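You operate a simulated robot arm through the tools that you are given. There is no shell and no other tool.

You are at the controls of a simulated robot arm. One attempt, no reset.

TASK
Put things in order on the top of the capping bench. At the end: the white tub (marked "CUPS") from the top of the capping bench stands where the grey carrier stood; the white lamp from the top of the capping bench stands where the silver foil roll stood; the white bottle (marked "WASTE") from the top of the capping bench stands where the white tub stood; the grey carrier from the top of the capping bench is on the white box (marked "FOAM"); the silver foil roll from the top of the capping bench stands on top of the clear beaker; whatever was shut is shut again. Leave all else as you found it, and nothing knocked over.

Only the result counts: the job must be done as asked and must still hold three seconds after the hand-in. Knocking over, shifting, dropping, spilling or breaking anything else fails it.

THE ROBOT
A 7-joint arm with a two-finger parallel gripper, fixed in place. Base frame: the origin is at the foot of the arm, x ahead of it, y to its left, z up; the work surface is at about z = 0. Lengths are in m, angles in rad, forces in N, time in s.
With the tool pointing down near the work surface it reaches from about 0.22 to 0.58 m from the base axis. Its first joint turns from -1.152 to 1.152 rad. Payload 2.5 kg.
The TCP is the grasp point between the finger pads, 0.023 m short of the fingertips. In the tool frame z runs along the fingers and y along their closing line. Largest opening 0.094 m; finger width 0.038, thickness 0.01; the body of the gripper, 0.054 by 0.096 m, starts 0.039 m behind the TCP.
Orientation is told as [roll, pitch, yaw] about the base's x, y, z axes, in that order, counted from this pose: with the fingers straight down and closing along the base's y, the tool's x points along the base's -x, its y along +y and its z along -z.

THE INTERFACE
- The arm moves only by the tool step_arm. Its argument "commands" is text: rows parted by semicolons, each of 7 numbers parted by spaces: the shift along the tool's x, y, z in m, then the turn, a rotation vector about the tool's x, y, z in rad, then the gripper command, from -1 (shut) to 1 (fully open), values between in proportion. In form: dx dy dz rx ry rz claw; .... A call has 1 to 20 rows; each row shifts and turns the commanded pose from where the row before left it, along the tool's axes as they then stand. A row lasts 0.2 s, in which the tool goes at most 0.05 m and 0.15 rad; a call with a longer step from one row to the next is refused whole, and so is a gripper value outside its range. A pose out of reach is approached as far as the arm can. The call stops where the force on the tool passes 40 N (or 10 N more than at its start, if that is more) or the arm is blocked; 0.2 s more then pass. Each finger travels about 0.108 m/s and halts on what it meets, pressing with about 34 N; the grip force reading is that of the motor and also rises with nothing between the fingers. The clock runs only during rows and for 0.2 s after the last one: add rows that do not move to give the fingers time. It gives the time, the measured TCP pose, the force on the tool (base axes), the opening and the grip force at its end, in the units of the frame above (readings bear some noise), with the torque about the TCP (base axes, N m) and any sound that the robot's microphone picked up, and new pictures: "views" is both (left out), scene, wrist or none.
- Cameras (640 x 400 px; columns grow to the right, rows downward): "scene" is fixed at [0.0897, -0.3906, 0.555]; the picture's right is [0.98, -0.22, 0.00], its down [-0.10, -0.46, -0.88] and it looks along [0.19, 0.86, -0.47] (base axes); focal length 312 px, centre (320, 200). "wrist" rides on the gripper at [0.086, 0.016, -0.075] in the tool frame; the picture's right is [-0.18, 0.98, 0.00], its down [-0.58, -0.11, -0.81] and it looks along [-0.79, -0.15, 0.59] (tool axes); focal length 243 px, centre (320, 200). There is no depth. A picture from a camera that has moved, and an enlarged one, comes with that camera's place and axes in the base frame and with its lens.
- close_up(camera, box): a new picture of the part [left, top, right, bottom] of that camera's present view, enlarged. It takes no simulated time.
- job_done(): hands the job in; it is judged then, once.

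Nothing tells you positions but the pictures and the camera data. Unless the task says otherwise, let go and move clear before handing in.

The tools are called after "Emit:" by a JSON object that holds its "fn" and its "kwargs". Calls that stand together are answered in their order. step_arm: Moves the arm, as the interface text tells. Its arguments: {"type":"object","properties":{"commands":{"type":"string"},"views":{"type":"string","enum":["both","scene","wrist","none"]}},"required":["commands"]} The other tools are called the same way: close_up (camera, box) takes an enlarged picture of a part of a camera's view; job_done () hands the job in.

At the start:

```text
clock: 0.0
position: [0.3374, 0.1954, 0.3209]
tool_rot: [-0.001, 0.001, 0.0]
force: [-0.2, -0.7, -0.1]
ft_torque: [-0.01, -0.01, 0.0]
width: 0.094
gripper_force: 0.2
```

scene: 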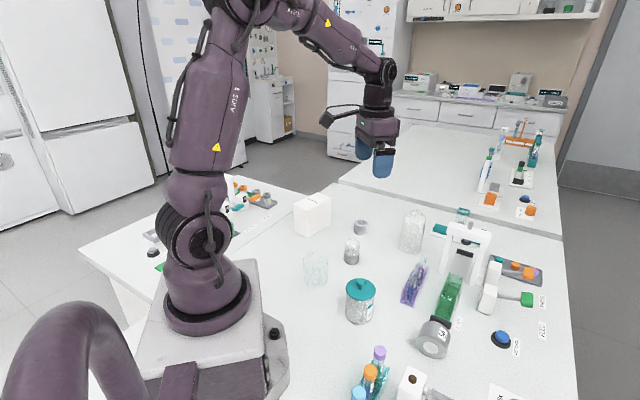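
wrist: 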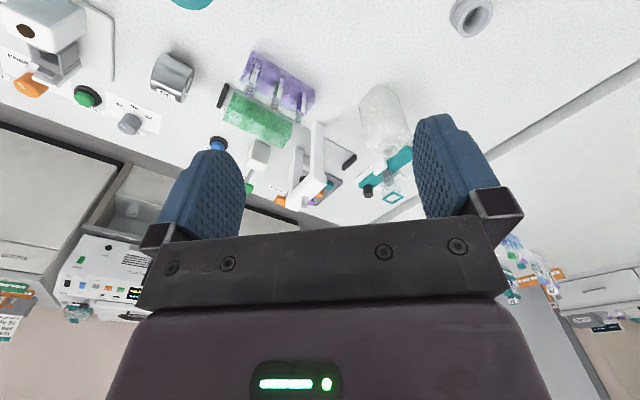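

The bench shows a beaker, small jars, a canister with a teal lid, a purple rack, a white box and other items. I'll take enlarged views first to identify everything before moving.

Emit:
{"fn": "close_up", "kwargs": {"camera": "scene", "box": [280, 180, 440, 280]}}

Emit:
{"fn": "close_up", "kwargs": {"camera": "scene", "box": [400, 200, 560, 300]}}

Emit:
{"fn": "close_up", "kwargs": {"camera": "scene", "box": [320, 280, 560, 400]}}

Emit:
{"fn": "close_up", "kwargs": {"camera": "scene", "box": [130, 160, 340, 290]}}

Emit:
{"fn": "close_up", "kwargs": {"camera": "wrist", "box": [0, 0, 320, 200]}}

Emit:
{"fn": "close_up", "kwargs": {"camera": "wrist", "box": [320, 0, 640, 200]}}

```text
4.00 times, centred on (360, 230) of scene
camera zoom: at [0.0897, -0.3906, 0.555], right [0.98, -0.22, 0.0], down [-0.1, -0.46, -0.88], along [0.19, 0.86, -0.47], focal length 1246 px, centre (160, 80)
```

zoom: 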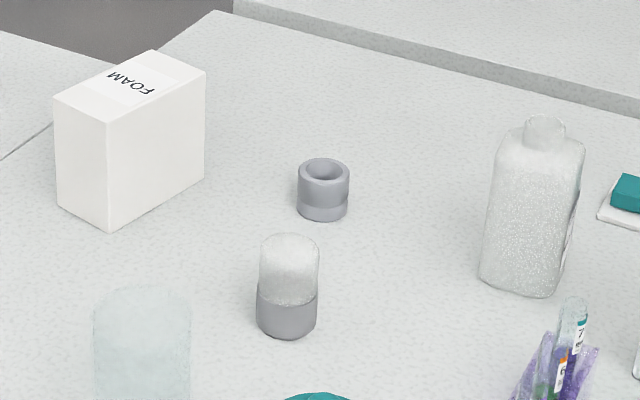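

```text
4.00 times, centred on (480, 250) of scene
camera zoom: at [0.0897, -0.3906, 0.555], right [0.98, -0.22, 0.0], down [-0.1, -0.46, -0.88], along [0.19, 0.86, -0.47], focal length 1246 px, centre (-320, 0)
```

zoom: 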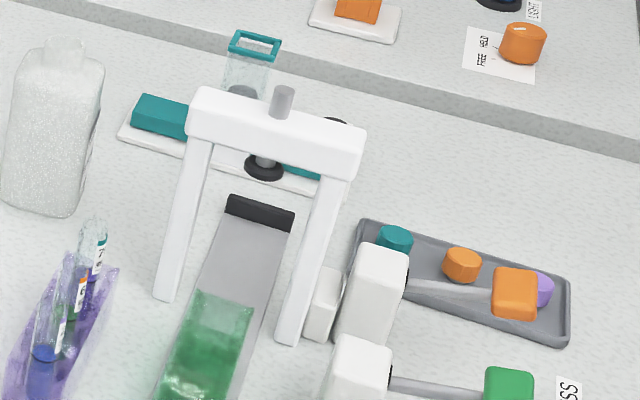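

```text
2.67 times, centred on (440, 340) of scene
camera zoom: at [0.0897, -0.3906, 0.555], right [0.98, -0.22, 0.0], down [-0.1, -0.46, -0.88], along [0.19, 0.86, -0.47], focal length 831 px, centre (0, -173)
```

zoom: 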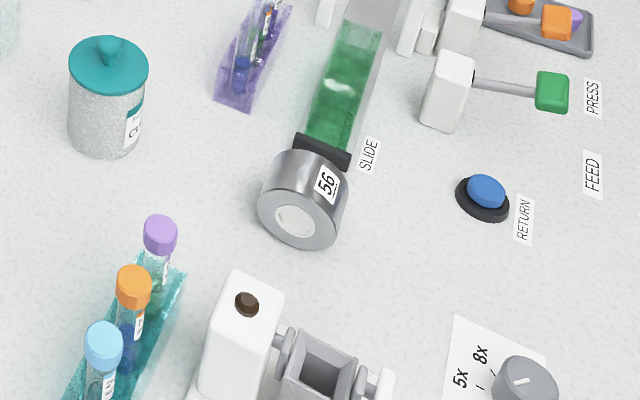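

```text
3.05 times, centred on (235, 225) of scene
camera zoom: at [0.0897, -0.3906, 0.555], right [0.98, -0.22, 0.0], down [-0.1, -0.46, -0.88], along [0.19, 0.86, -0.47], focal length 950 px, centre (579, 124)
```

zoom: 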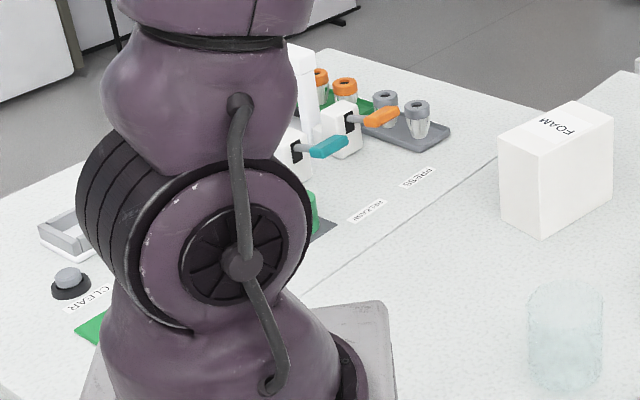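

```text
2.00 times, centred on (160, 100) of wrist
camera zoom: at [0.2519, 0.2127, 0.3957], right [0.18, 0.98, 0.0], down [0.58, -0.11, 0.81], along [0.79, -0.15, -0.59], focal length 485 px, centre (640, 400)
```

zoom: 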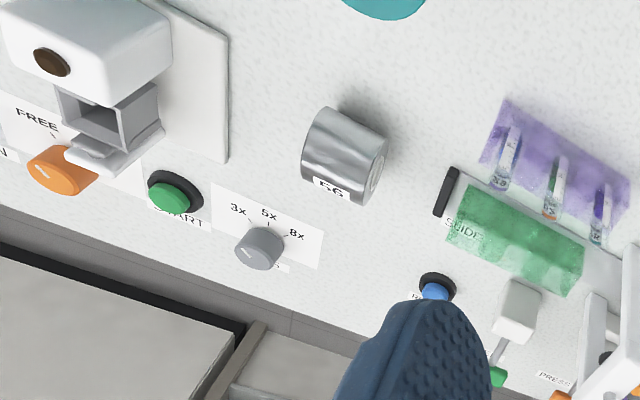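

```text
2.00 times, centred on (480, 100) of wrist
camera zoom: at [0.2519, 0.2127, 0.3957], right [0.18, 0.98, 0.0], down [0.58, -0.11, 0.81], along [0.79, -0.15, -0.59], focal length 485 px, centre (0, 400)
```

zoom: 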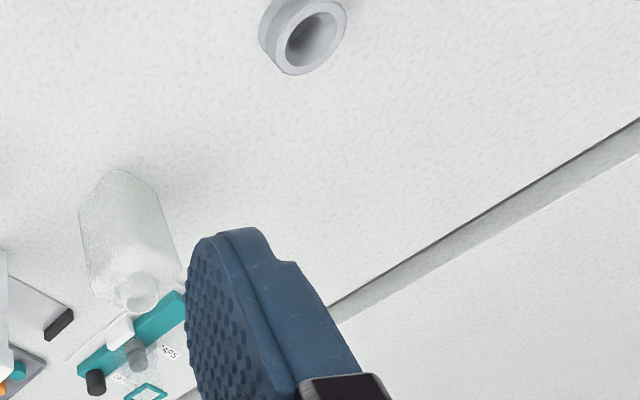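

The tub with a teal lid, frosted bottle, small grey ring (carrier), grey-based dome lamp and silver roll "56" are visible. I want finer close-ups of the roll, tub and beaker before planning.

Emit:
{"fn": "close_up", "kwargs": {"camera": "scene", "box": [405, 305, 469, 365]}}

Emit:
{"fn": "close_up", "kwargs": {"camera": "scene", "box": [325, 265, 405, 330]}}

Emit:
{"fn": "close_up", "kwargs": {"camera": "scene", "box": [290, 240, 350, 300]}}

Emit:
{"fn": "close_up", "kwargs": {"camera": "scene", "box": [330, 210, 390, 270]}}

Emit:
{"fn": "close_up", "kwargs": {"camera": "scene", "box": [390, 200, 450, 260]}}

Emit:
{"fn": "close_up", "kwargs": {"camera": "scene", "box": [280, 180, 345, 245]}}

```text
6.67 times, centred on (437, 335) of scene
camera zoom: at [0.0897, -0.3906, 0.555], right [0.98, -0.22, 0.0], down [-0.1, -0.46, -0.88], along [0.19, 0.86, -0.47], focal length 2078 px, centre (-460, -700)
```

zoom: 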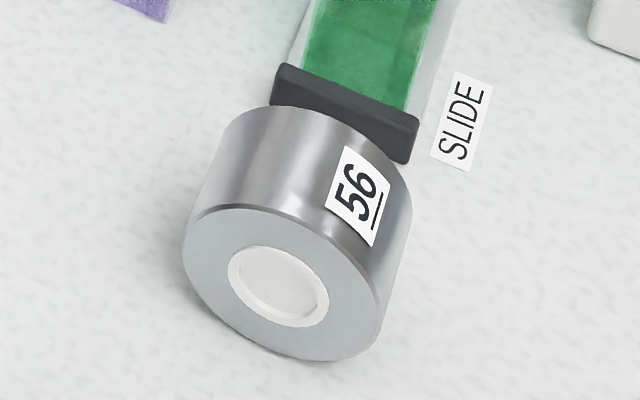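

```text
6.15 times, centred on (365, 298) of scene
camera zoom: at [0.0897, -0.3906, 0.555], right [0.98, -0.22, 0.0], down [-0.1, -0.46, -0.88], along [0.19, 0.86, -0.47], focal length 1918 px, centre (43, -400)
```

zoom: 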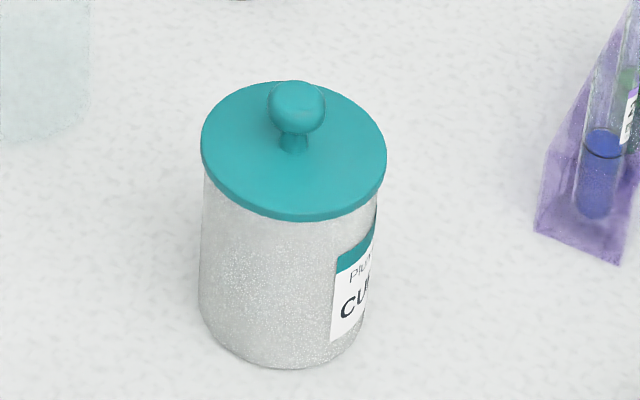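

```text
6.67 times, centred on (320, 270) of scene
camera zoom: at [0.0897, -0.3906, 0.555], right [0.98, -0.22, 0.0], down [-0.1, -0.46, -0.88], along [0.19, 0.86, -0.47], focal length 2078 px, centre (320, -267)
```

zoom: 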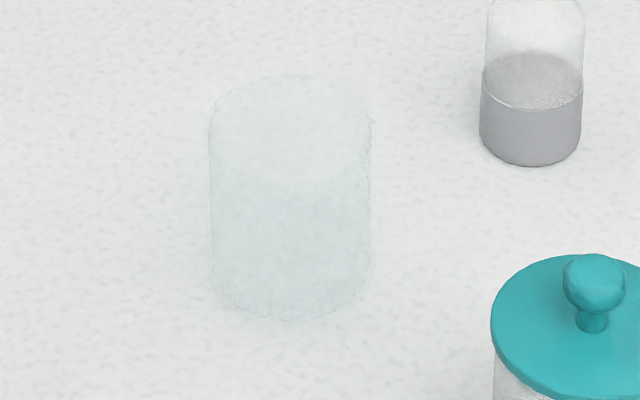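

```text
6.67 times, centred on (360, 240) of scene
camera zoom: at [0.0897, -0.3906, 0.555], right [0.98, -0.22, 0.0], down [-0.1, -0.46, -0.88], along [0.19, 0.86, -0.47], focal length 2078 px, centre (53, -67)
```

zoom: 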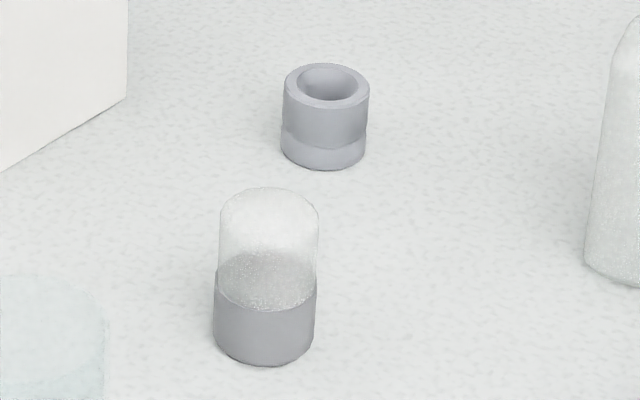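

```text
6.67 times, centred on (420, 230) of scene
camera zoom: at [0.0897, -0.3906, 0.555], right [0.98, -0.22, 0.0], down [-0.1, -0.46, -0.88], along [0.19, 0.86, -0.47], focal length 2078 px, centre (-347, 0)
```

zoom: 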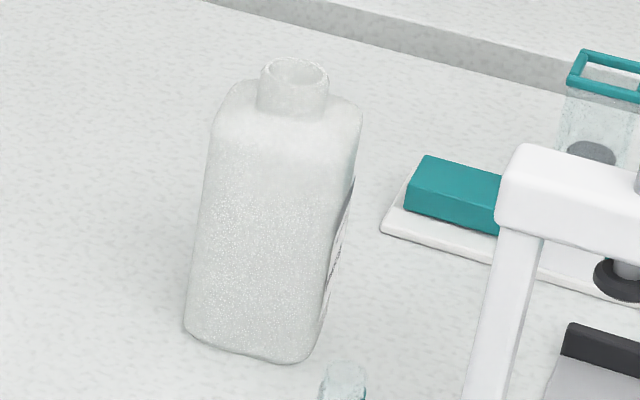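

```text
6.15 times, centred on (312, 212) of scene
camera zoom: at [0.0897, -0.3906, 0.555], right [0.98, -0.22, 0.0], down [-0.1, -0.46, -0.88], along [0.19, 0.86, -0.47], focal length 1918 px, centre (366, 123)
```

zoom: 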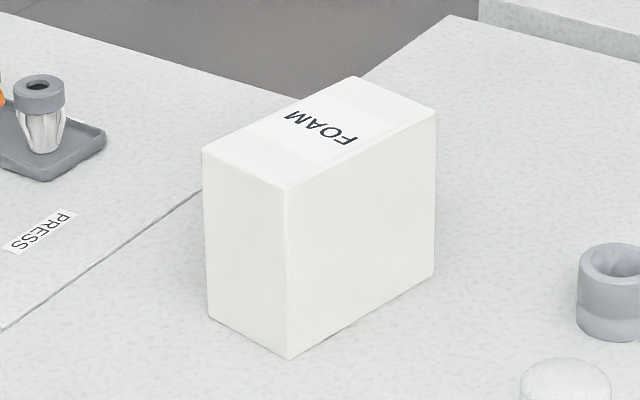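

The roll "56" appears to lie on its side with its axis horizontal. Next I'll tilt the tool in place, well above everything, so the wrist camera looks down on the bench.

Emit:
{"fn": "step_arm", "kwargs": {"commands": "0 0 0 0 0.15 0 1; 0 0 0 0 0.15 0 1; 0 0 0 0 0.15 0 1; 0 0 0 0 0.15 0 1; 0 0 0 0 0 0 1; 0 0 0 0 0 0 1", "views": "both"}}

```text
clock: 1.4
position: [0.3372, 0.1963, 0.3204]
tool_rot: [0.002, 0.602, 0.0]
force: [-0.3, 0.3, 0.5]
ft_torque: [0.01, -0.01, 0.01]
width: 0.0939
gripper_force: 0.0
camera wrist: at [0.3095, 0.2133, 0.4313], right [0.15, 0.98, -0.1], down [0.94, -0.11, 0.34], along [0.32, -0.15, -0.94], focal length 243 px, centre (320, 200)
```

scene: 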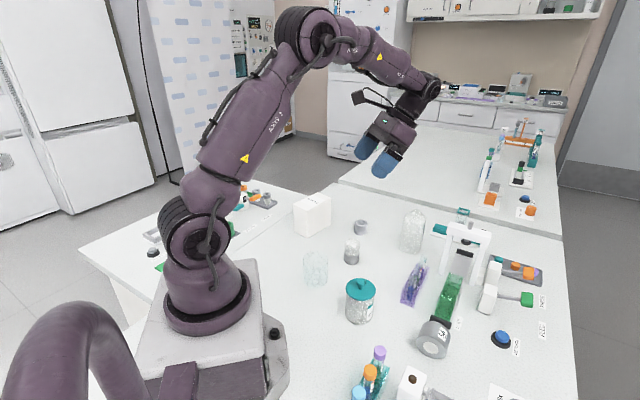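
wrist: 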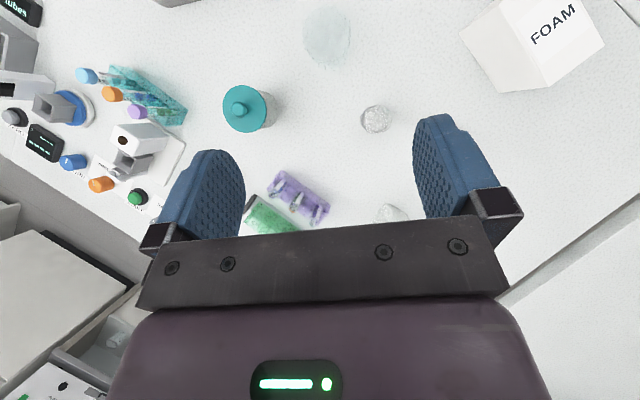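

Now I have a near-vertical view of the bench. I'll enlarge parts of it to measure the objects.

Emit:
{"fn": "close_up", "kwargs": {"camera": "wrist", "box": [200, 0, 440, 150]}}

Emit:
{"fn": "close_up", "kwargs": {"camera": "wrist", "box": [440, 0, 640, 125]}}

Emit:
{"fn": "close_up", "kwargs": {"camera": "wrist", "box": [0, 0, 200, 230]}}

Emit:
{"fn": "close_up", "kwargs": {"camera": "wrist", "box": [230, 150, 430, 250]}}

```text
2.67 times, centred on (320, 75) of wrist
camera zoom: at [0.3095, 0.2133, 0.4313], right [0.15, 0.98, -0.1], down [0.94, -0.11, 0.34], along [0.32, -0.15, -0.94], focal length 647 px, centre (320, 533)
```

zoom: 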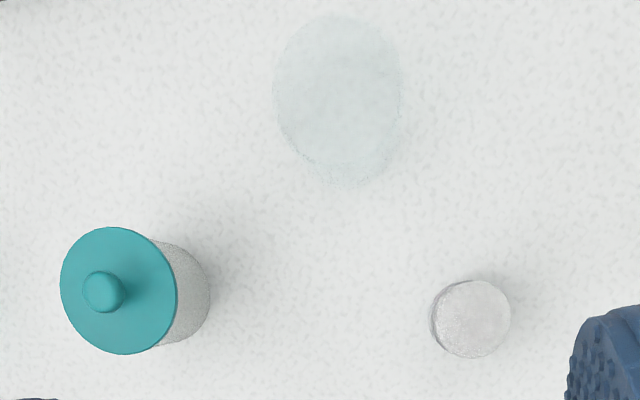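

```text
3.20 times, centred on (540, 62) of wrist
camera zoom: at [0.3095, 0.2133, 0.4313], right [0.15, 0.98, -0.1], down [0.94, -0.11, 0.34], along [0.32, -0.15, -0.94], focal length 776 px, centre (-384, 640)
```

zoom: 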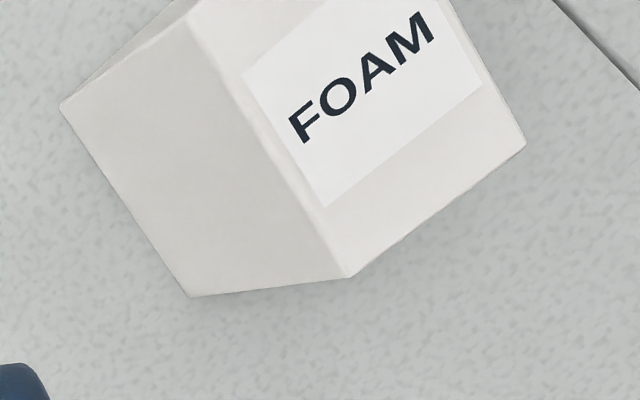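

```text
1.74 times, centred on (100, 115) of wrist
camera zoom: at [0.3095, 0.2133, 0.4313], right [0.15, 0.98, -0.1], down [0.94, -0.11, 0.34], along [0.32, -0.15, -0.94], focal length 422 px, centre (703, 348)
```

zoom: 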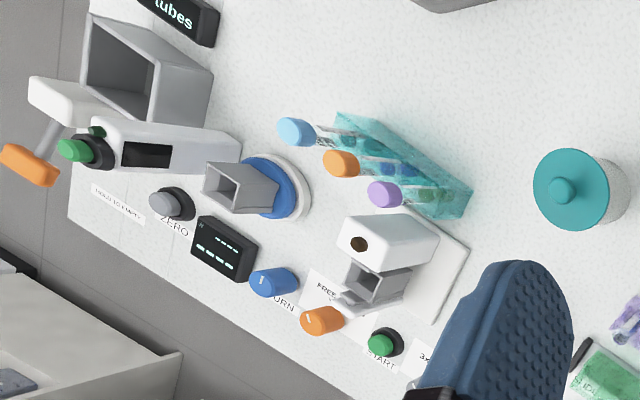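

```text
3.20 times, centred on (330, 200) of wrist
camera zoom: at [0.3095, 0.2133, 0.4313], right [0.15, 0.98, -0.1], down [0.94, -0.11, 0.34], along [0.32, -0.15, -0.94], focal length 776 px, centre (288, 200)
```

zoom: 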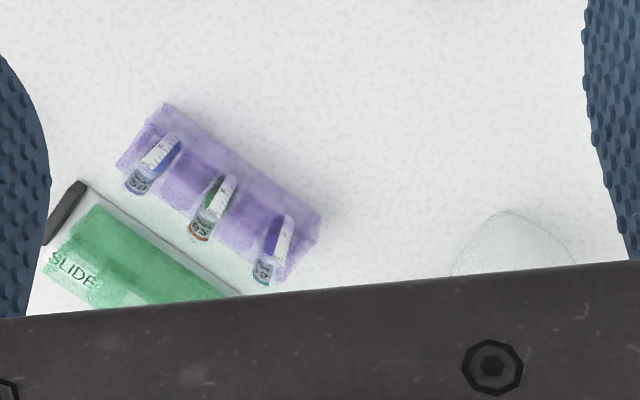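

The carrier sits near (0.397, 0.387), the box centre near (0.253, 0.441) with its top at about 0.098, the tub near (0.282, 0.071) and the lamp near (0.324, 0.257). I'll level the tool, turn it radially and go above the carrier.

Emit:
{"fn": "step_arm", "kwargs": {"commands": "0 0 0 0 -0.15 0 1; 0 0 0 0 -0.15 0 1; 0 0 0 0 -0.15 0 1; 0 0 0 0 -0.15 0 1; 0 0 0 0 0 -0.15 1; 0 0 0 0 0 -0.15 1; 0 0 0 0 0 -0.15 1; 0 0 0 0 0 -0.15 1; 0 0 0 0 0 -0.15 1; -0.029 0.0165 0.0283 0 0 0 1; -0.029 0.0165 0.0283 0 0 0 1; -0.029 0.0165 0.0283 0 0 0 1; -0.029 0.0165 0.0283 0 0 0 1; -0.029 0.0165 0.0283 0 0 0 1; -0.029 0.0165 0.0283 0 0 0 1; 0 0 0 0 0 0 1; 0 0 0 0 0 0 1", "views": "both"}}

```text
clock: 5.0
position: [0.4009, 0.3853, 0.1473]
tool_rot: [0.0, 0.0, 0.749]
force: [-0.2, -0.6, 0.1]
ft_torque: [-0.02, -0.02, 0.02]
width: 0.0939
gripper_force: 0.0
camera wrist: at [0.328, 0.3396, 0.2221], right [-0.53, 0.85, 0.0], down [0.5, 0.32, 0.81], along [0.68, 0.43, -0.59], focal length 243 px, centre (320, 200)
```

scene: 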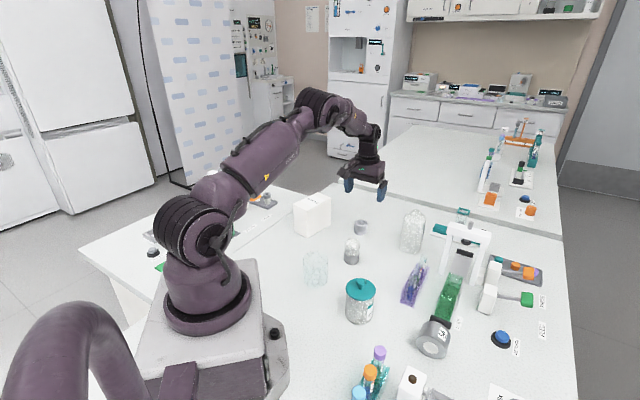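
wrist: 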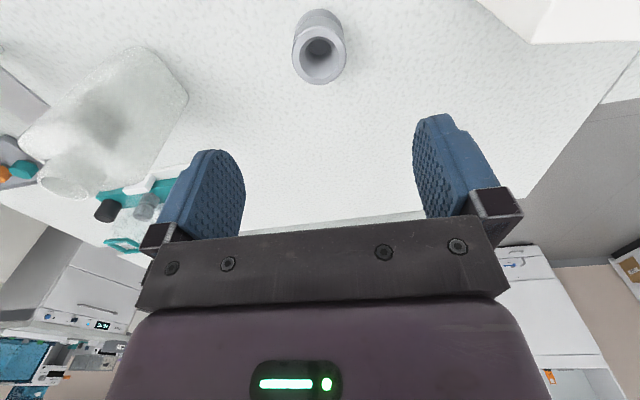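

The carrier is nearly below the gripper. I'll enlarge it to fine-tune its centre, and look at the bottle too.

Emit:
{"fn": "close_up", "kwargs": {"camera": "wrist", "box": [270, 0, 370, 100]}}

Emit:
{"fn": "close_up", "kwargs": {"camera": "wrist", "box": [0, 30, 200, 260]}}

```text
4.00 times, centred on (320, 50) of wrist
camera zoom: at [0.328, 0.3396, 0.2221], right [-0.53, 0.85, 0.0], down [0.5, 0.32, 0.81], along [0.68, 0.43, -0.59], focal length 970 px, centre (320, 800)
```

zoom: 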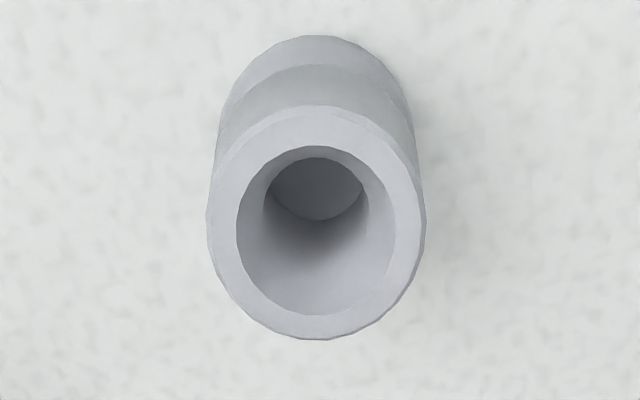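

```text
1.74 times, centred on (100, 145) of wrist
camera zoom: at [0.328, 0.3396, 0.2221], right [-0.53, 0.85, 0.0], down [0.5, 0.32, 0.81], along [0.68, 0.43, -0.59], focal length 422 px, centre (703, 296)
```

zoom: 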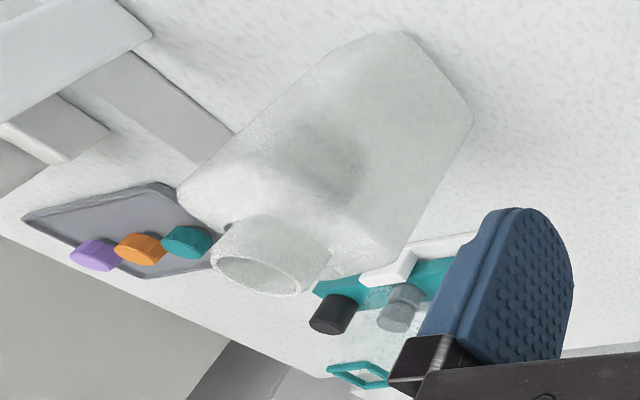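

The carrier's centre measures about (0.397, 0.384). I'll go most of the way down, then check before the last bit.

Emit:
{"fn": "step_arm", "kwargs": {"commands": "0.0038 0.0018 0.03 0 0 0 1; 0 0 0.03 0 0 0 1; 0 0 0.03 0 0 0 1; 0 0 0 0 0 0 1; 0 0 0 0 0 0 1", "views": "both"}}

```text
clock: 6.2
position: [0.3972, 0.3871, 0.0587]
tool_rot: [0.0, 0.001, 0.749]
force: [-0.9, -0.6, -0.4]
ft_torque: [0.0, 0.01, -0.02]
width: 0.0943
gripper_force: 0.0
camera wrist: at [0.3229, 0.3404, 0.1344], right [-0.53, 0.85, 0.0], down [0.5, 0.32, 0.81], along [0.68, 0.43, -0.59], focal length 243 px, centre (320, 200)
```

scene: 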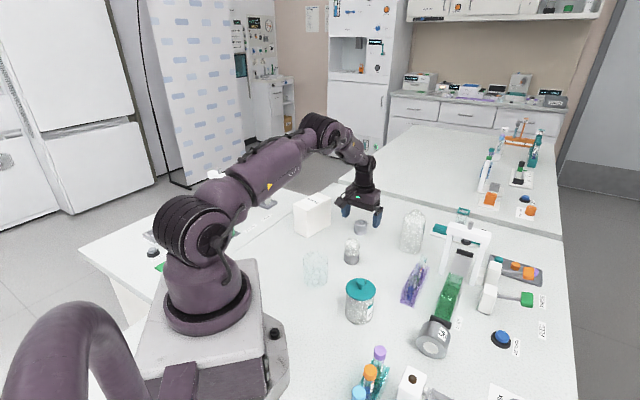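
wrist: 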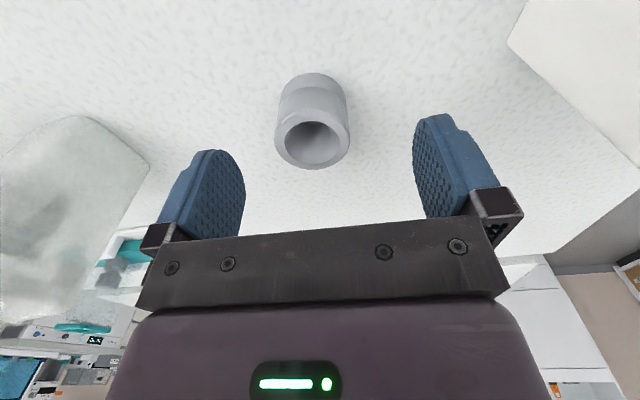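

The carrier is between the fingers, about 3 mm off-centre. I'll correct, lower and close.

Emit:
{"fn": "step_arm", "kwargs": {"commands": "0.001 -0.003 0.01 0 0 0 1; 0 0 0.01 0 0 0 1; 0 0 0.01 0 0 0 1; 0 0 0 0 0 0 1; 0 0 0 0 0 0 1", "views": "wrist"}}

```text
clock: 7.4
position: [0.3949, 0.3818, 0.0294]
tool_rot: [-0.001, -0.001, 0.747]
force: [-0.7, 0.2, -0.7]
ft_torque: [0.02, -0.01, 0.02]
width: 0.0944
gripper_force: 0.0
camera wrist: at [0.3217, 0.3363, 0.1044], right [-0.53, 0.85, 0.0], down [0.5, 0.32, 0.81], along [0.68, 0.43, -0.59], focal length 243 px, centre (320, 200)
```

wrist: 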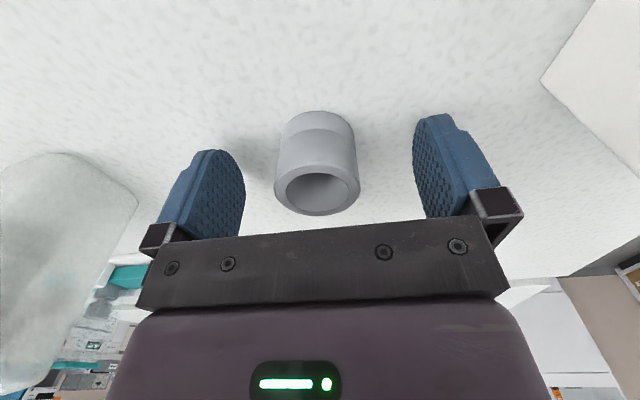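

The carrier is centred between the pads. Closing now.

Emit:
{"fn": "step_arm", "kwargs": {"commands": "0 0 0 0 0 0 -1; 0 0 0 0 0 0 -1; 0 0 0 0 0 0 -1; 0 0 -0.01 0 0 0 -1; 0 0 -0.03 0 0 0 -1; 0 0 -0.04 0 0 0 -1; 0 0 -0.04 0 0 0 -1; 0 0 0 0 0 0 -1", "views": "both"}}

```text
clock: 9.2
position: [0.3925, 0.3853, 0.1523]
tool_rot: [0.0, -0.001, 0.749]
force: [-0.4, 0.3, -0.4]
ft_torque: [0.02, 0.02, 0.03]
width: 0.0382
gripper_force: 33.9
camera wrist: at [0.3193, 0.3378, 0.2269], right [-0.53, 0.85, 0.0], down [0.5, 0.32, 0.81], along [0.68, 0.43, -0.59], focal length 243 px, centre (320, 200)
```

scene: 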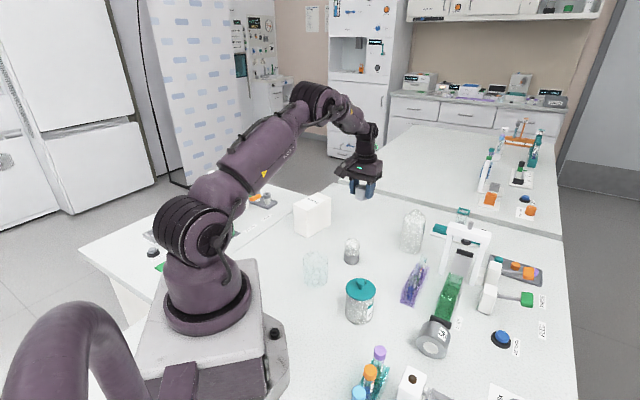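
wrist: 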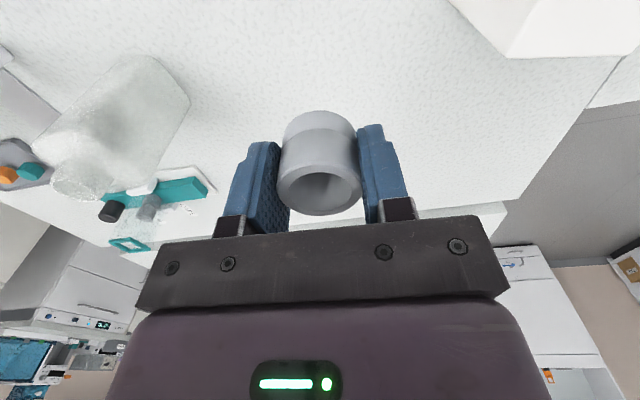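

The carrier is held firmly. Next I raise it and carry it over the box.

Emit:
{"fn": "step_arm", "kwargs": {"commands": "0 0 -0.045 0 0 0 -1; 0.0168 0.0343 0 0 0 0 -1; 0.0168 0.0343 0 0 0 0 -1; 0.0168 0.0343 0 0 0 0 -1; 0.0168 0.0343 0 0 0 0 -1; 0 0 0 0 0 0 -1; 0 0 0 0 0 0 -1", "views": "both"}}

```text
clock: 10.8
position: [0.2543, 0.4389, 0.1956]
tool_rot: [0.0, 0.001, 0.749]
force: [0.2, -0.1, -0.8]
ft_torque: [0.01, -0.01, 0.0]
width: 0.0383
gripper_force: 33.9
camera wrist: at [0.1792, 0.3921, 0.2709], right [-0.53, 0.85, 0.0], down [0.5, 0.32, 0.81], along [0.68, 0.43, -0.59], focal length 243 px, centre (320, 200)
```

scene: 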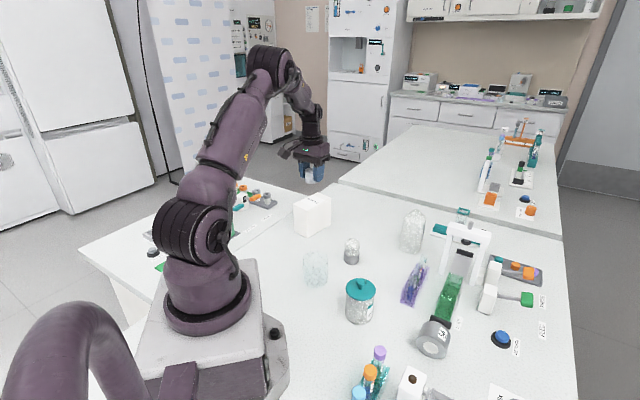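
wrist: 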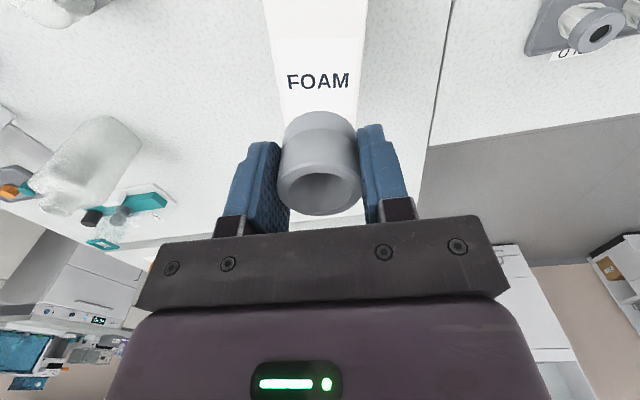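

It's aligned over the box label. Lowering in small steps until contact.

Emit:
{"fn": "step_arm", "kwargs": {"commands": "0 0 0.02 0 0 0 -1; 0 0 0.02 0 0 0 -1; 0 0 0.015 0 0 0 -1; 0 0 0 0 0 0 -1; 0 0 0 0 0 0 -1", "views": "both"}}

Emit:
{"fn": "close_up", "kwargs": {"camera": "scene", "box": [280, 150, 360, 240]}}

```text
clock: 12.0
position: [0.2527, 0.4401, 0.1406]
tool_rot: [-0.001, 0.0, 0.749]
force: [-0.3, -0.4, -0.1]
ft_torque: [-0.01, 0.02, 0.0]
width: 0.0385
gripper_force: 34.2
camera wrist: at [0.1798, 0.3929, 0.2156], right [-0.53, 0.84, 0.0], down [0.5, 0.32, 0.81], along [0.68, 0.43, -0.59], focal length 243 px, centre (320, 200)
```

scene: 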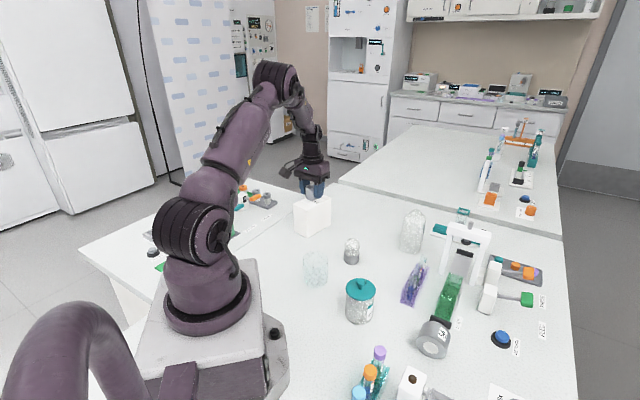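
wrist: 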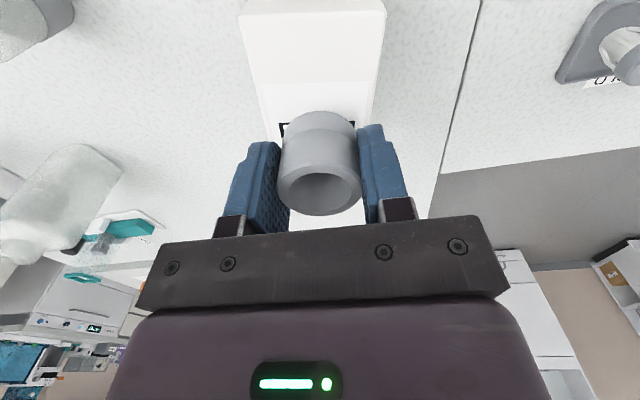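

```text
4.44 times, centred on (320, 195) of scene
camera zoom: at [0.0897, -0.3906, 0.555], right [0.98, -0.22, 0.0], down [-0.1, -0.46, -0.88], along [0.19, 0.86, -0.47], focal length 1385 px, centre (320, 222)
```

zoom: 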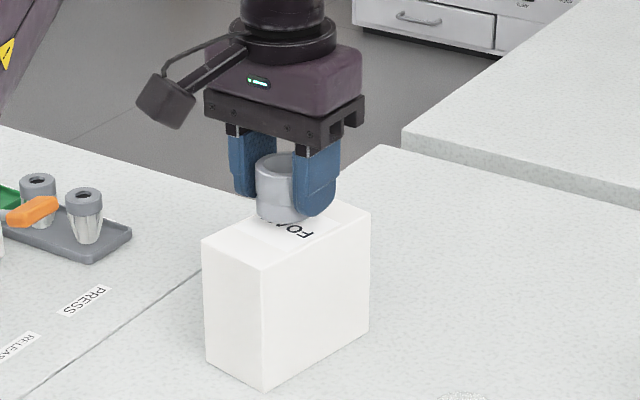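

Almost there. Small lowering steps with force checks.

Emit:
{"fn": "step_arm", "kwargs": {"commands": "0 0 0.003 0 0 0 -1; 0 0 0.003 0 0 0 -1; 0 0 0.002 0 0 0 -1; 0 0 0 0 0 0 -1", "views": "none"}}

Emit:
{"fn": "close_up", "kwargs": {"camera": "scene", "box": [290, 170, 350, 230]}}

```text
clock: 13.0
position: [0.2527, 0.4381, 0.133]
tool_rot: [0.002, 0.0, 0.747]
force: [0.5, 0.3, -0.5]
ft_torque: [0.0, -0.02, -0.01]
width: 0.0383
gripper_force: 35.1
```

```text
6.67 times, centred on (320, 200) of scene
camera zoom: at [0.0897, -0.3906, 0.555], right [0.98, -0.22, 0.0], down [-0.1, -0.46, -0.88], along [0.19, 0.86, -0.47], focal length 2078 px, centre (320, 200)
```

zoom: 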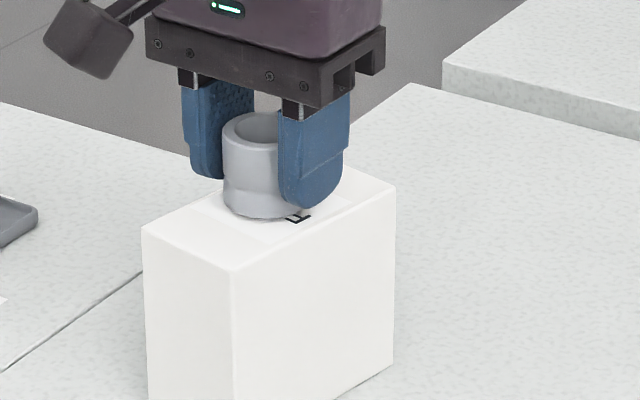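

Emit:
{"fn": "step_arm", "kwargs": {"commands": "0 0 0.0015 0 0 0 -1; 0 0 0.0015 0 0 0 -1; 0 0 0 0 0 0 -1", "views": "none"}}

```text
clock: 13.8
position: [0.252, 0.4373, 0.1309]
tool_rot: [0.001, 0.001, 0.751]
force: [0.5, -0.1, -0.1]
ft_torque: [-0.02, 0.01, -0.03]
width: 0.0384
gripper_force: 34.1
```

Emit:
{"fn": "step_arm", "kwargs": {"commands": "0 0 0.0015 0 0 0 -1; 0 0 0.0015 0 0 0 -1; 0 0 0 0 0 0 -1", "views": "none"}}

```text
clock: 14.6
position: [0.2532, 0.4386, 0.1297]
tool_rot: [0.002, -0.002, 0.747]
force: [-4.9, -5.8, 25.9]
ft_torque: [-0.27, 0.16, 0.02]
width: 0.0386
gripper_force: 33.9
```

Contact is made with about 26 N. I back off slightly to relieve the load, then release.

Emit:
{"fn": "step_arm", "kwargs": {"commands": "0 0 -0.0013 0 0 0 -1; 0 0 0 0 0 0 -1", "views": "none"}}

```text
clock: 15.2
position: [0.2527, 0.4379, 0.1293]
tool_rot: [0.002, -0.005, 0.747]
force: [0.5, 7.0, 17.8]
ft_torque: [0.18, 0.04, 0.02]
width: 0.0383
gripper_force: 34.1
```

Emit:
{"fn": "step_arm", "kwargs": {"commands": "0 0 -0.0012 0 0 0 -1; 0 0 0 0 0 0 -1", "views": "none"}}

```text
clock: 15.8
position: [0.2523, 0.436, 0.1299]
tool_rot: [-0.003, 0.0, 0.749]
force: [1.8, 4.1, 11.6]
ft_torque: [0.16, -0.02, 0.02]
width: 0.0382
gripper_force: 33.8
```

Emit:
{"fn": "step_arm", "kwargs": {"commands": "0 0 -0.0008 0 0 0 -1; 0 0 0 0 0 0 0.3; 0 0 0 0 0 0 0.3; 0 0 -0.02 0 0 0 0.5; 0 0 -0.03 0 0 0 0.5; 0 0 -0.04 0 0 0 0.5; 0 0 0 0 0 0 1", "views": "both"}}

Emit:
{"fn": "close_up", "kwargs": {"camera": "scene", "box": [280, 180, 345, 245]}}

```text
clock: 17.4
position: [0.2515, 0.4358, 0.2227]
tool_rot: [0.0, -0.001, 0.749]
force: [0.2, 1.0, -0.6]
ft_torque: [0.01, -0.01, 0.0]
width: 0.0938
gripper_force: 0.1
camera wrist: at [0.1774, 0.39, 0.2989], right [-0.53, 0.85, 0.0], down [0.5, 0.32, 0.81], along [0.68, 0.43, -0.59], focal length 243 px, centre (320, 200)
```

scene: 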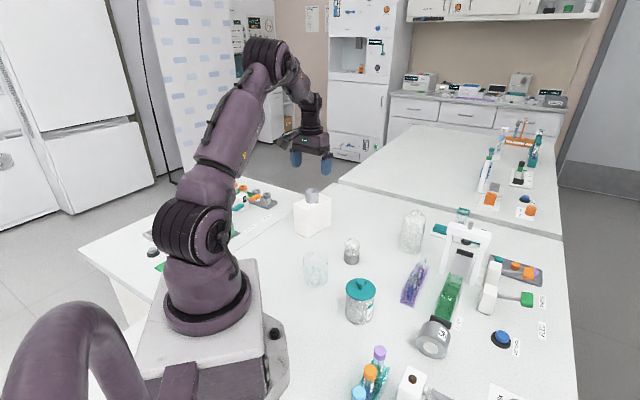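
wrist: 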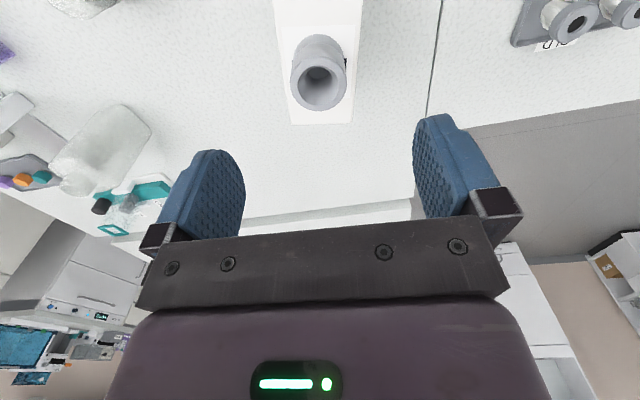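

```text
6.15 times, centred on (312, 212) of scene
camera zoom: at [0.0897, -0.3906, 0.555], right [0.98, -0.22, 0.0], down [-0.1, -0.46, -0.88], along [0.19, 0.86, -0.47], focal length 1918 px, centre (366, 123)
```

zoom: 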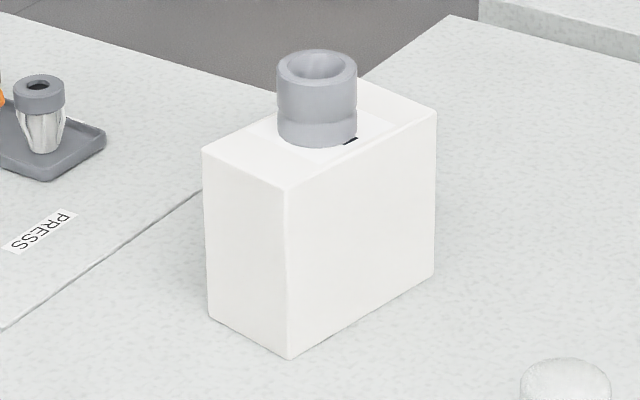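

The carrier stands on the box and the box hasn't moved. Now I go over the tub for a close look at its lid and knob.

Emit:
{"fn": "step_arm", "kwargs": {"commands": "0 0 0 0 0 0.15 1; 0 0 0 0 0 0.15 1; 0 0 0 0 0 0.15 1; 0 0 0 0 0 0.099 1; 0.0052 -0.0455 0 0 0 0 1; 0.0052 -0.0455 0 0 0 0 1; 0.0052 -0.0455 0 0 0 0 1; 0.0052 -0.0455 0 0 0 0 1; 0.0052 -0.0455 0 0 0 0 1; 0.0052 -0.0455 0 0 0 0 1; 0.0052 -0.0455 0 0 0 0 1; 0.0052 -0.0455 0 0 0 0 1; 0 0 0 0 0 0 1; 0 0 0 0 0 0 1", "views": "both"}}

Emit:
{"fn": "close_up", "kwargs": {"camera": "wrist", "box": [240, 0, 400, 130]}}

```text
clock: 20.4
position: [0.2847, 0.07, 0.2158]
tool_rot: [0.001, 0.001, 0.201]
force: [-0.5, 0.1, 0.3]
ft_torque: [0.03, 0.01, -0.01]
width: 0.0938
gripper_force: 0.1
camera wrist: at [0.1971, 0.0694, 0.292], right [-0.02, 1.0, 0.0], down [0.59, 0.01, 0.81], along [0.81, 0.01, -0.59], focal length 243 px, centre (320, 200)
```

scene: 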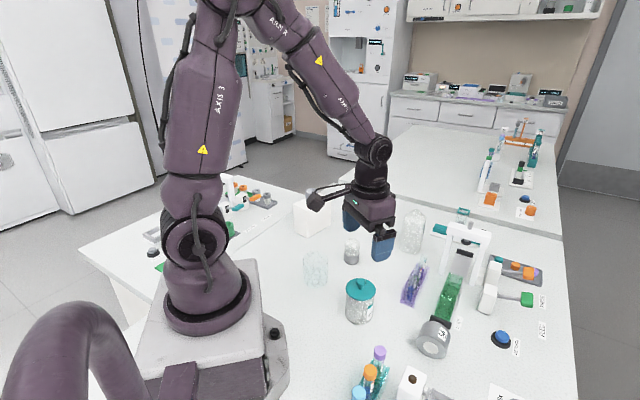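
wrist: 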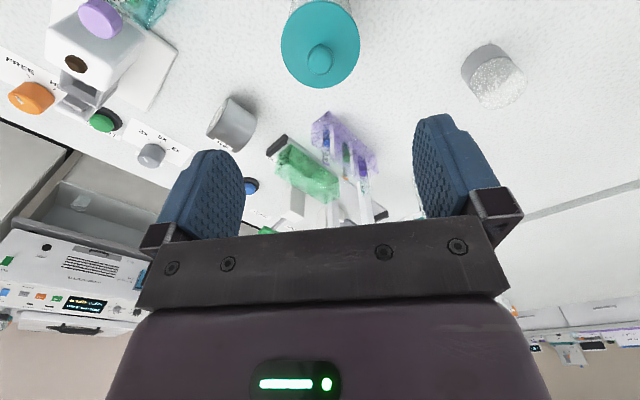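

```text
3.08 times, centred on (320, 65) of wrist
camera zoom: at [0.1971, 0.0694, 0.292], right [-0.02, 1.0, 0.0], down [0.59, 0.01, 0.81], along [0.81, 0.01, -0.59], focal length 746 px, centre (320, 615)
```

zoom: 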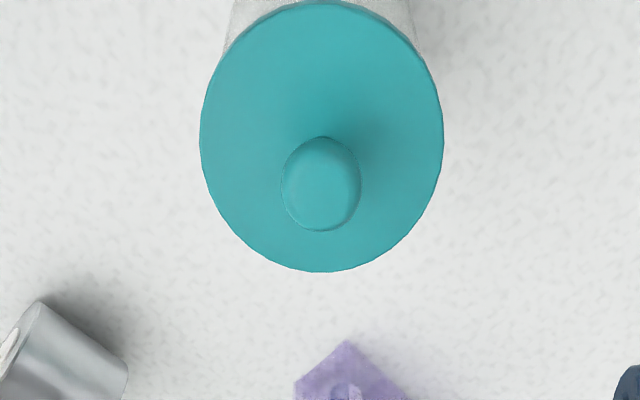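

The tub's lid overhangs its body by about 2 mm and has a knob, so I want to grip the body below the lid with a tilted tool. First I'll test in free air whether the arm can take that orientation (turned 90°, tilted about 37°).

Emit:
{"fn": "step_arm", "kwargs": {"commands": "0 0 -0.045 0 0 -0.15 1; 0 0 0 0 0 -0.15 1; 0 0 0 0 0 -0.15 1; 0 0 0 0 0 -0.15 1; 0 0 0 0 0 -0.15 1; 0 0 0 0 0 -0.15 1; 0 0 0 0 0 -0.15 1; 0 0 0 0 0 -0.15 1; 0 0 0 0 0 -0.15 1; 0 0 0 0 0 -0.02 1; 0 0 0 0 0.13 0 1; 0 0 0 0 0.13 0 1; 0 0 0 0 0.13 0 1; 0 0 0 0 0.13 0 1; 0 0 0 0 0.13 0 1; 0 0 0 0 0 0 1; 0 0 0 0 0 0 1", "views": "both"}}

```text
clock: 24.0
position: [0.284, 0.0739, 0.2642]
tool_rot: [0.0, 0.65, 1.569]
force: [-0.3, -1.0, -0.3]
ft_torque: [-0.01, -0.03, -0.03]
width: 0.0942
gripper_force: 0.0
camera wrist: at [0.2682, 0.0489, 0.3766], right [-0.98, 0.15, -0.11], down [0.11, 0.95, 0.29], along [0.15, 0.27, -0.95], focal length 243 px, centre (320, 200)
```

scene: 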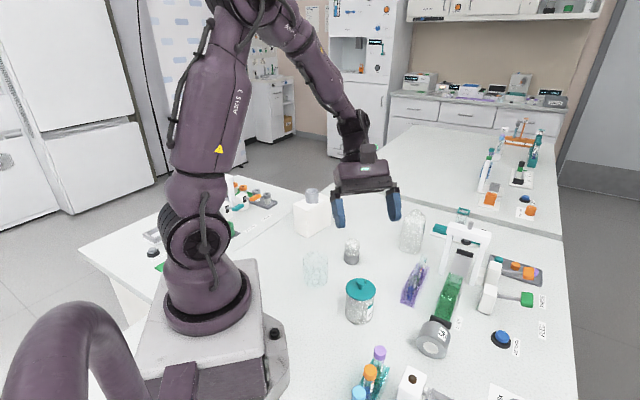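
wrist: 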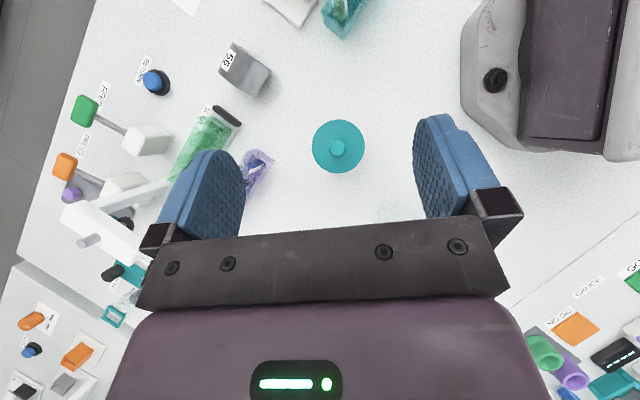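

The arm can take this pose. This overhead view is good, so I'll enlarge the roll, the tub and the slide.

Emit:
{"fn": "close_up", "kwargs": {"camera": "wrist", "box": [200, 30, 300, 110]}}

Emit:
{"fn": "close_up", "kwargs": {"camera": "wrist", "box": [280, 100, 400, 200]}}

Emit:
{"fn": "close_up", "kwargs": {"camera": "wrist", "box": [60, 30, 280, 200]}}

```text
5.00 times, centred on (250, 70) of wrist
camera zoom: at [0.2682, 0.0489, 0.3766], right [-0.98, 0.15, -0.11], down [0.11, 0.95, 0.29], along [0.15, 0.27, -0.95], focal length 1213 px, centre (670, 850)
```

zoom: 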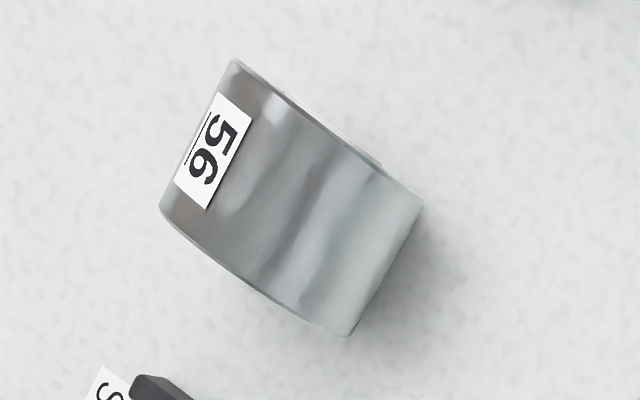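

```text
4.00 times, centred on (340, 150) of wrist
camera zoom: at [0.2682, 0.0489, 0.3766], right [-0.98, 0.15, -0.11], down [0.11, 0.95, 0.29], along [0.15, 0.27, -0.95], focal length 970 px, centre (240, 400)
```

zoom: 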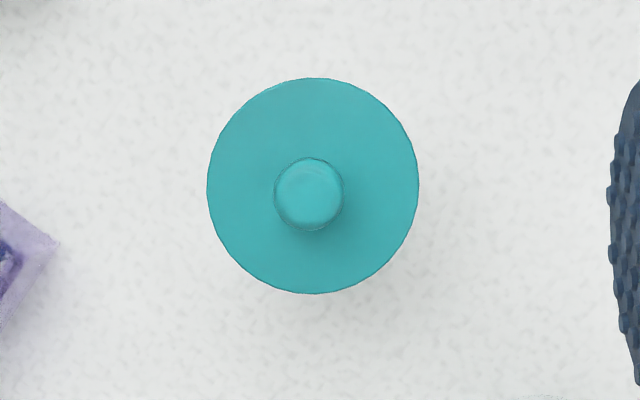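

```text
2.35 times, centred on (170, 115) of wrist
camera zoom: at [0.2682, 0.0489, 0.3766], right [-0.98, 0.15, -0.11], down [0.11, 0.95, 0.29], along [0.15, 0.27, -0.95], focal length 571 px, centre (673, 400)
```

zoom: 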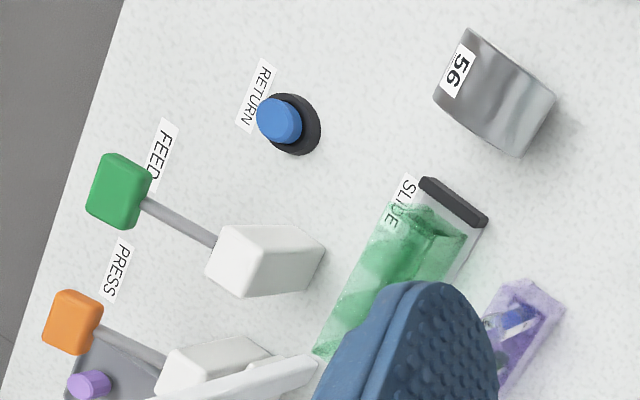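

The tub centre is confirmed at about (0.283, 0.071), and the roll centre is at about (0.395, -0.041) with its axis about 53° from x. Before gripping the tub I'll rehearse the carry in empty air to confirm the tilted pose also works over the carrier's old place.

Emit:
{"fn": "step_arm", "kwargs": {"commands": "-0.0247 -0.0113 -0.0188 0.0908 0 -0.1194 1; -0.0231 -0.0159 -0.0176 0.0908 0 -0.1194 1; -0.0209 -0.02 -0.0159 0.0908 0 -0.1194 1; -0.0183 -0.0237 -0.0139 0.0908 0 -0.1194 1; -0.0153 -0.0269 -0.0116 0.0908 0 -0.1194 1; -0.0119 -0.0295 -0.009 0.0908 0 -0.1194 1; -0.0083 -0.0314 -0.0063 0.0908 0 -0.1194 1; -0.0045 -0.0326 -0.0034 0.0908 0 -0.1194 1; -0.0006 -0.033 -0.0004 0.0908 0 -0.1194 1; 0.0034 -0.0327 0.0026 0.0908 0 -0.1194 1; 0 0 0 0 0 0 1; 0 0 0 0 0 0 1", "views": "both"}}

```text
clock: 26.6
position: [0.398, 0.3836, 0.2648]
tool_rot: [-0.001, 0.65, 3.07]
force: [0.8, -0.2, 0.1]
ft_torque: [0.02, 0.01, 0.0]
width: 0.094
gripper_force: 0.1
camera wrist: at [0.4213, 0.3663, 0.3758], right [-0.22, -0.97, -0.11], down [-0.94, 0.18, 0.29], along [-0.26, 0.17, -0.95], focal length 243 px, centre (320, 200)
```

scene: 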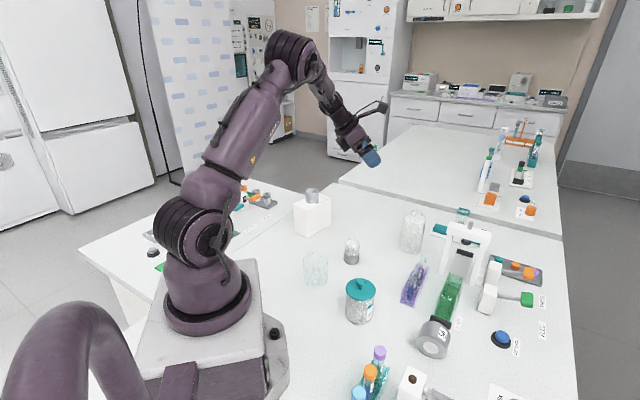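
wrist: 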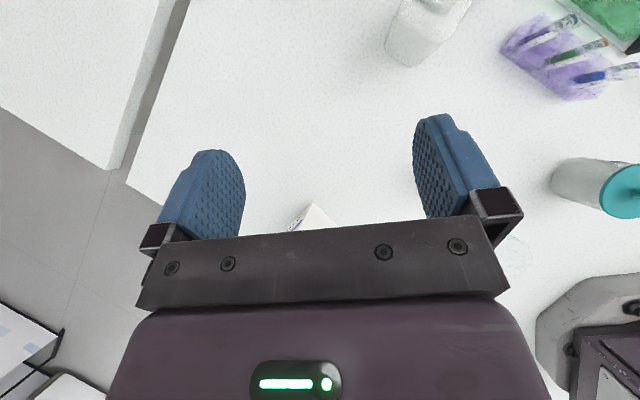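

The tilted pose is reached exactly here. I'll also rehearse the descent to confirm that reach and clearance are fine low down.

Emit:
{"fn": "step_arm", "kwargs": {"commands": "-0.0242 0 0.0318 0 0 0 1; -0.0242 0 0.0318 0 0 0 1; -0.0242 0 0.0318 0 0 0 1; -0.0242 0 0.0318 0 0 0 1; -0.0242 0 0.0318 0 0 0 1; 0 0 0 0 0 0 1; 0 0 0 0 0 0 1", "views": "both"}}

```text
clock: 28.2
position: [0.398, 0.3823, 0.0661]
tool_rot: [0.001, 0.651, 3.071]
force: [0.1, -0.2, 0.5]
ft_torque: [-0.02, -0.03, 0.0]
width: 0.0939
gripper_force: 0.1
camera wrist: at [0.4217, 0.3648, 0.1783], right [-0.22, -0.97, -0.11], down [-0.94, 0.18, 0.29], along [-0.26, 0.17, -0.95], focal length 243 px, centre (320, 200)
```

scene: 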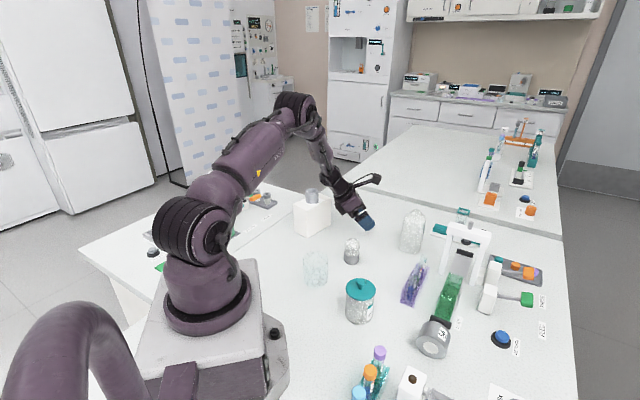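
wrist: 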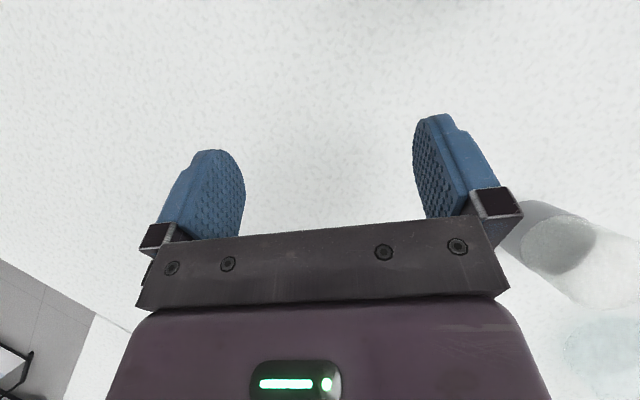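

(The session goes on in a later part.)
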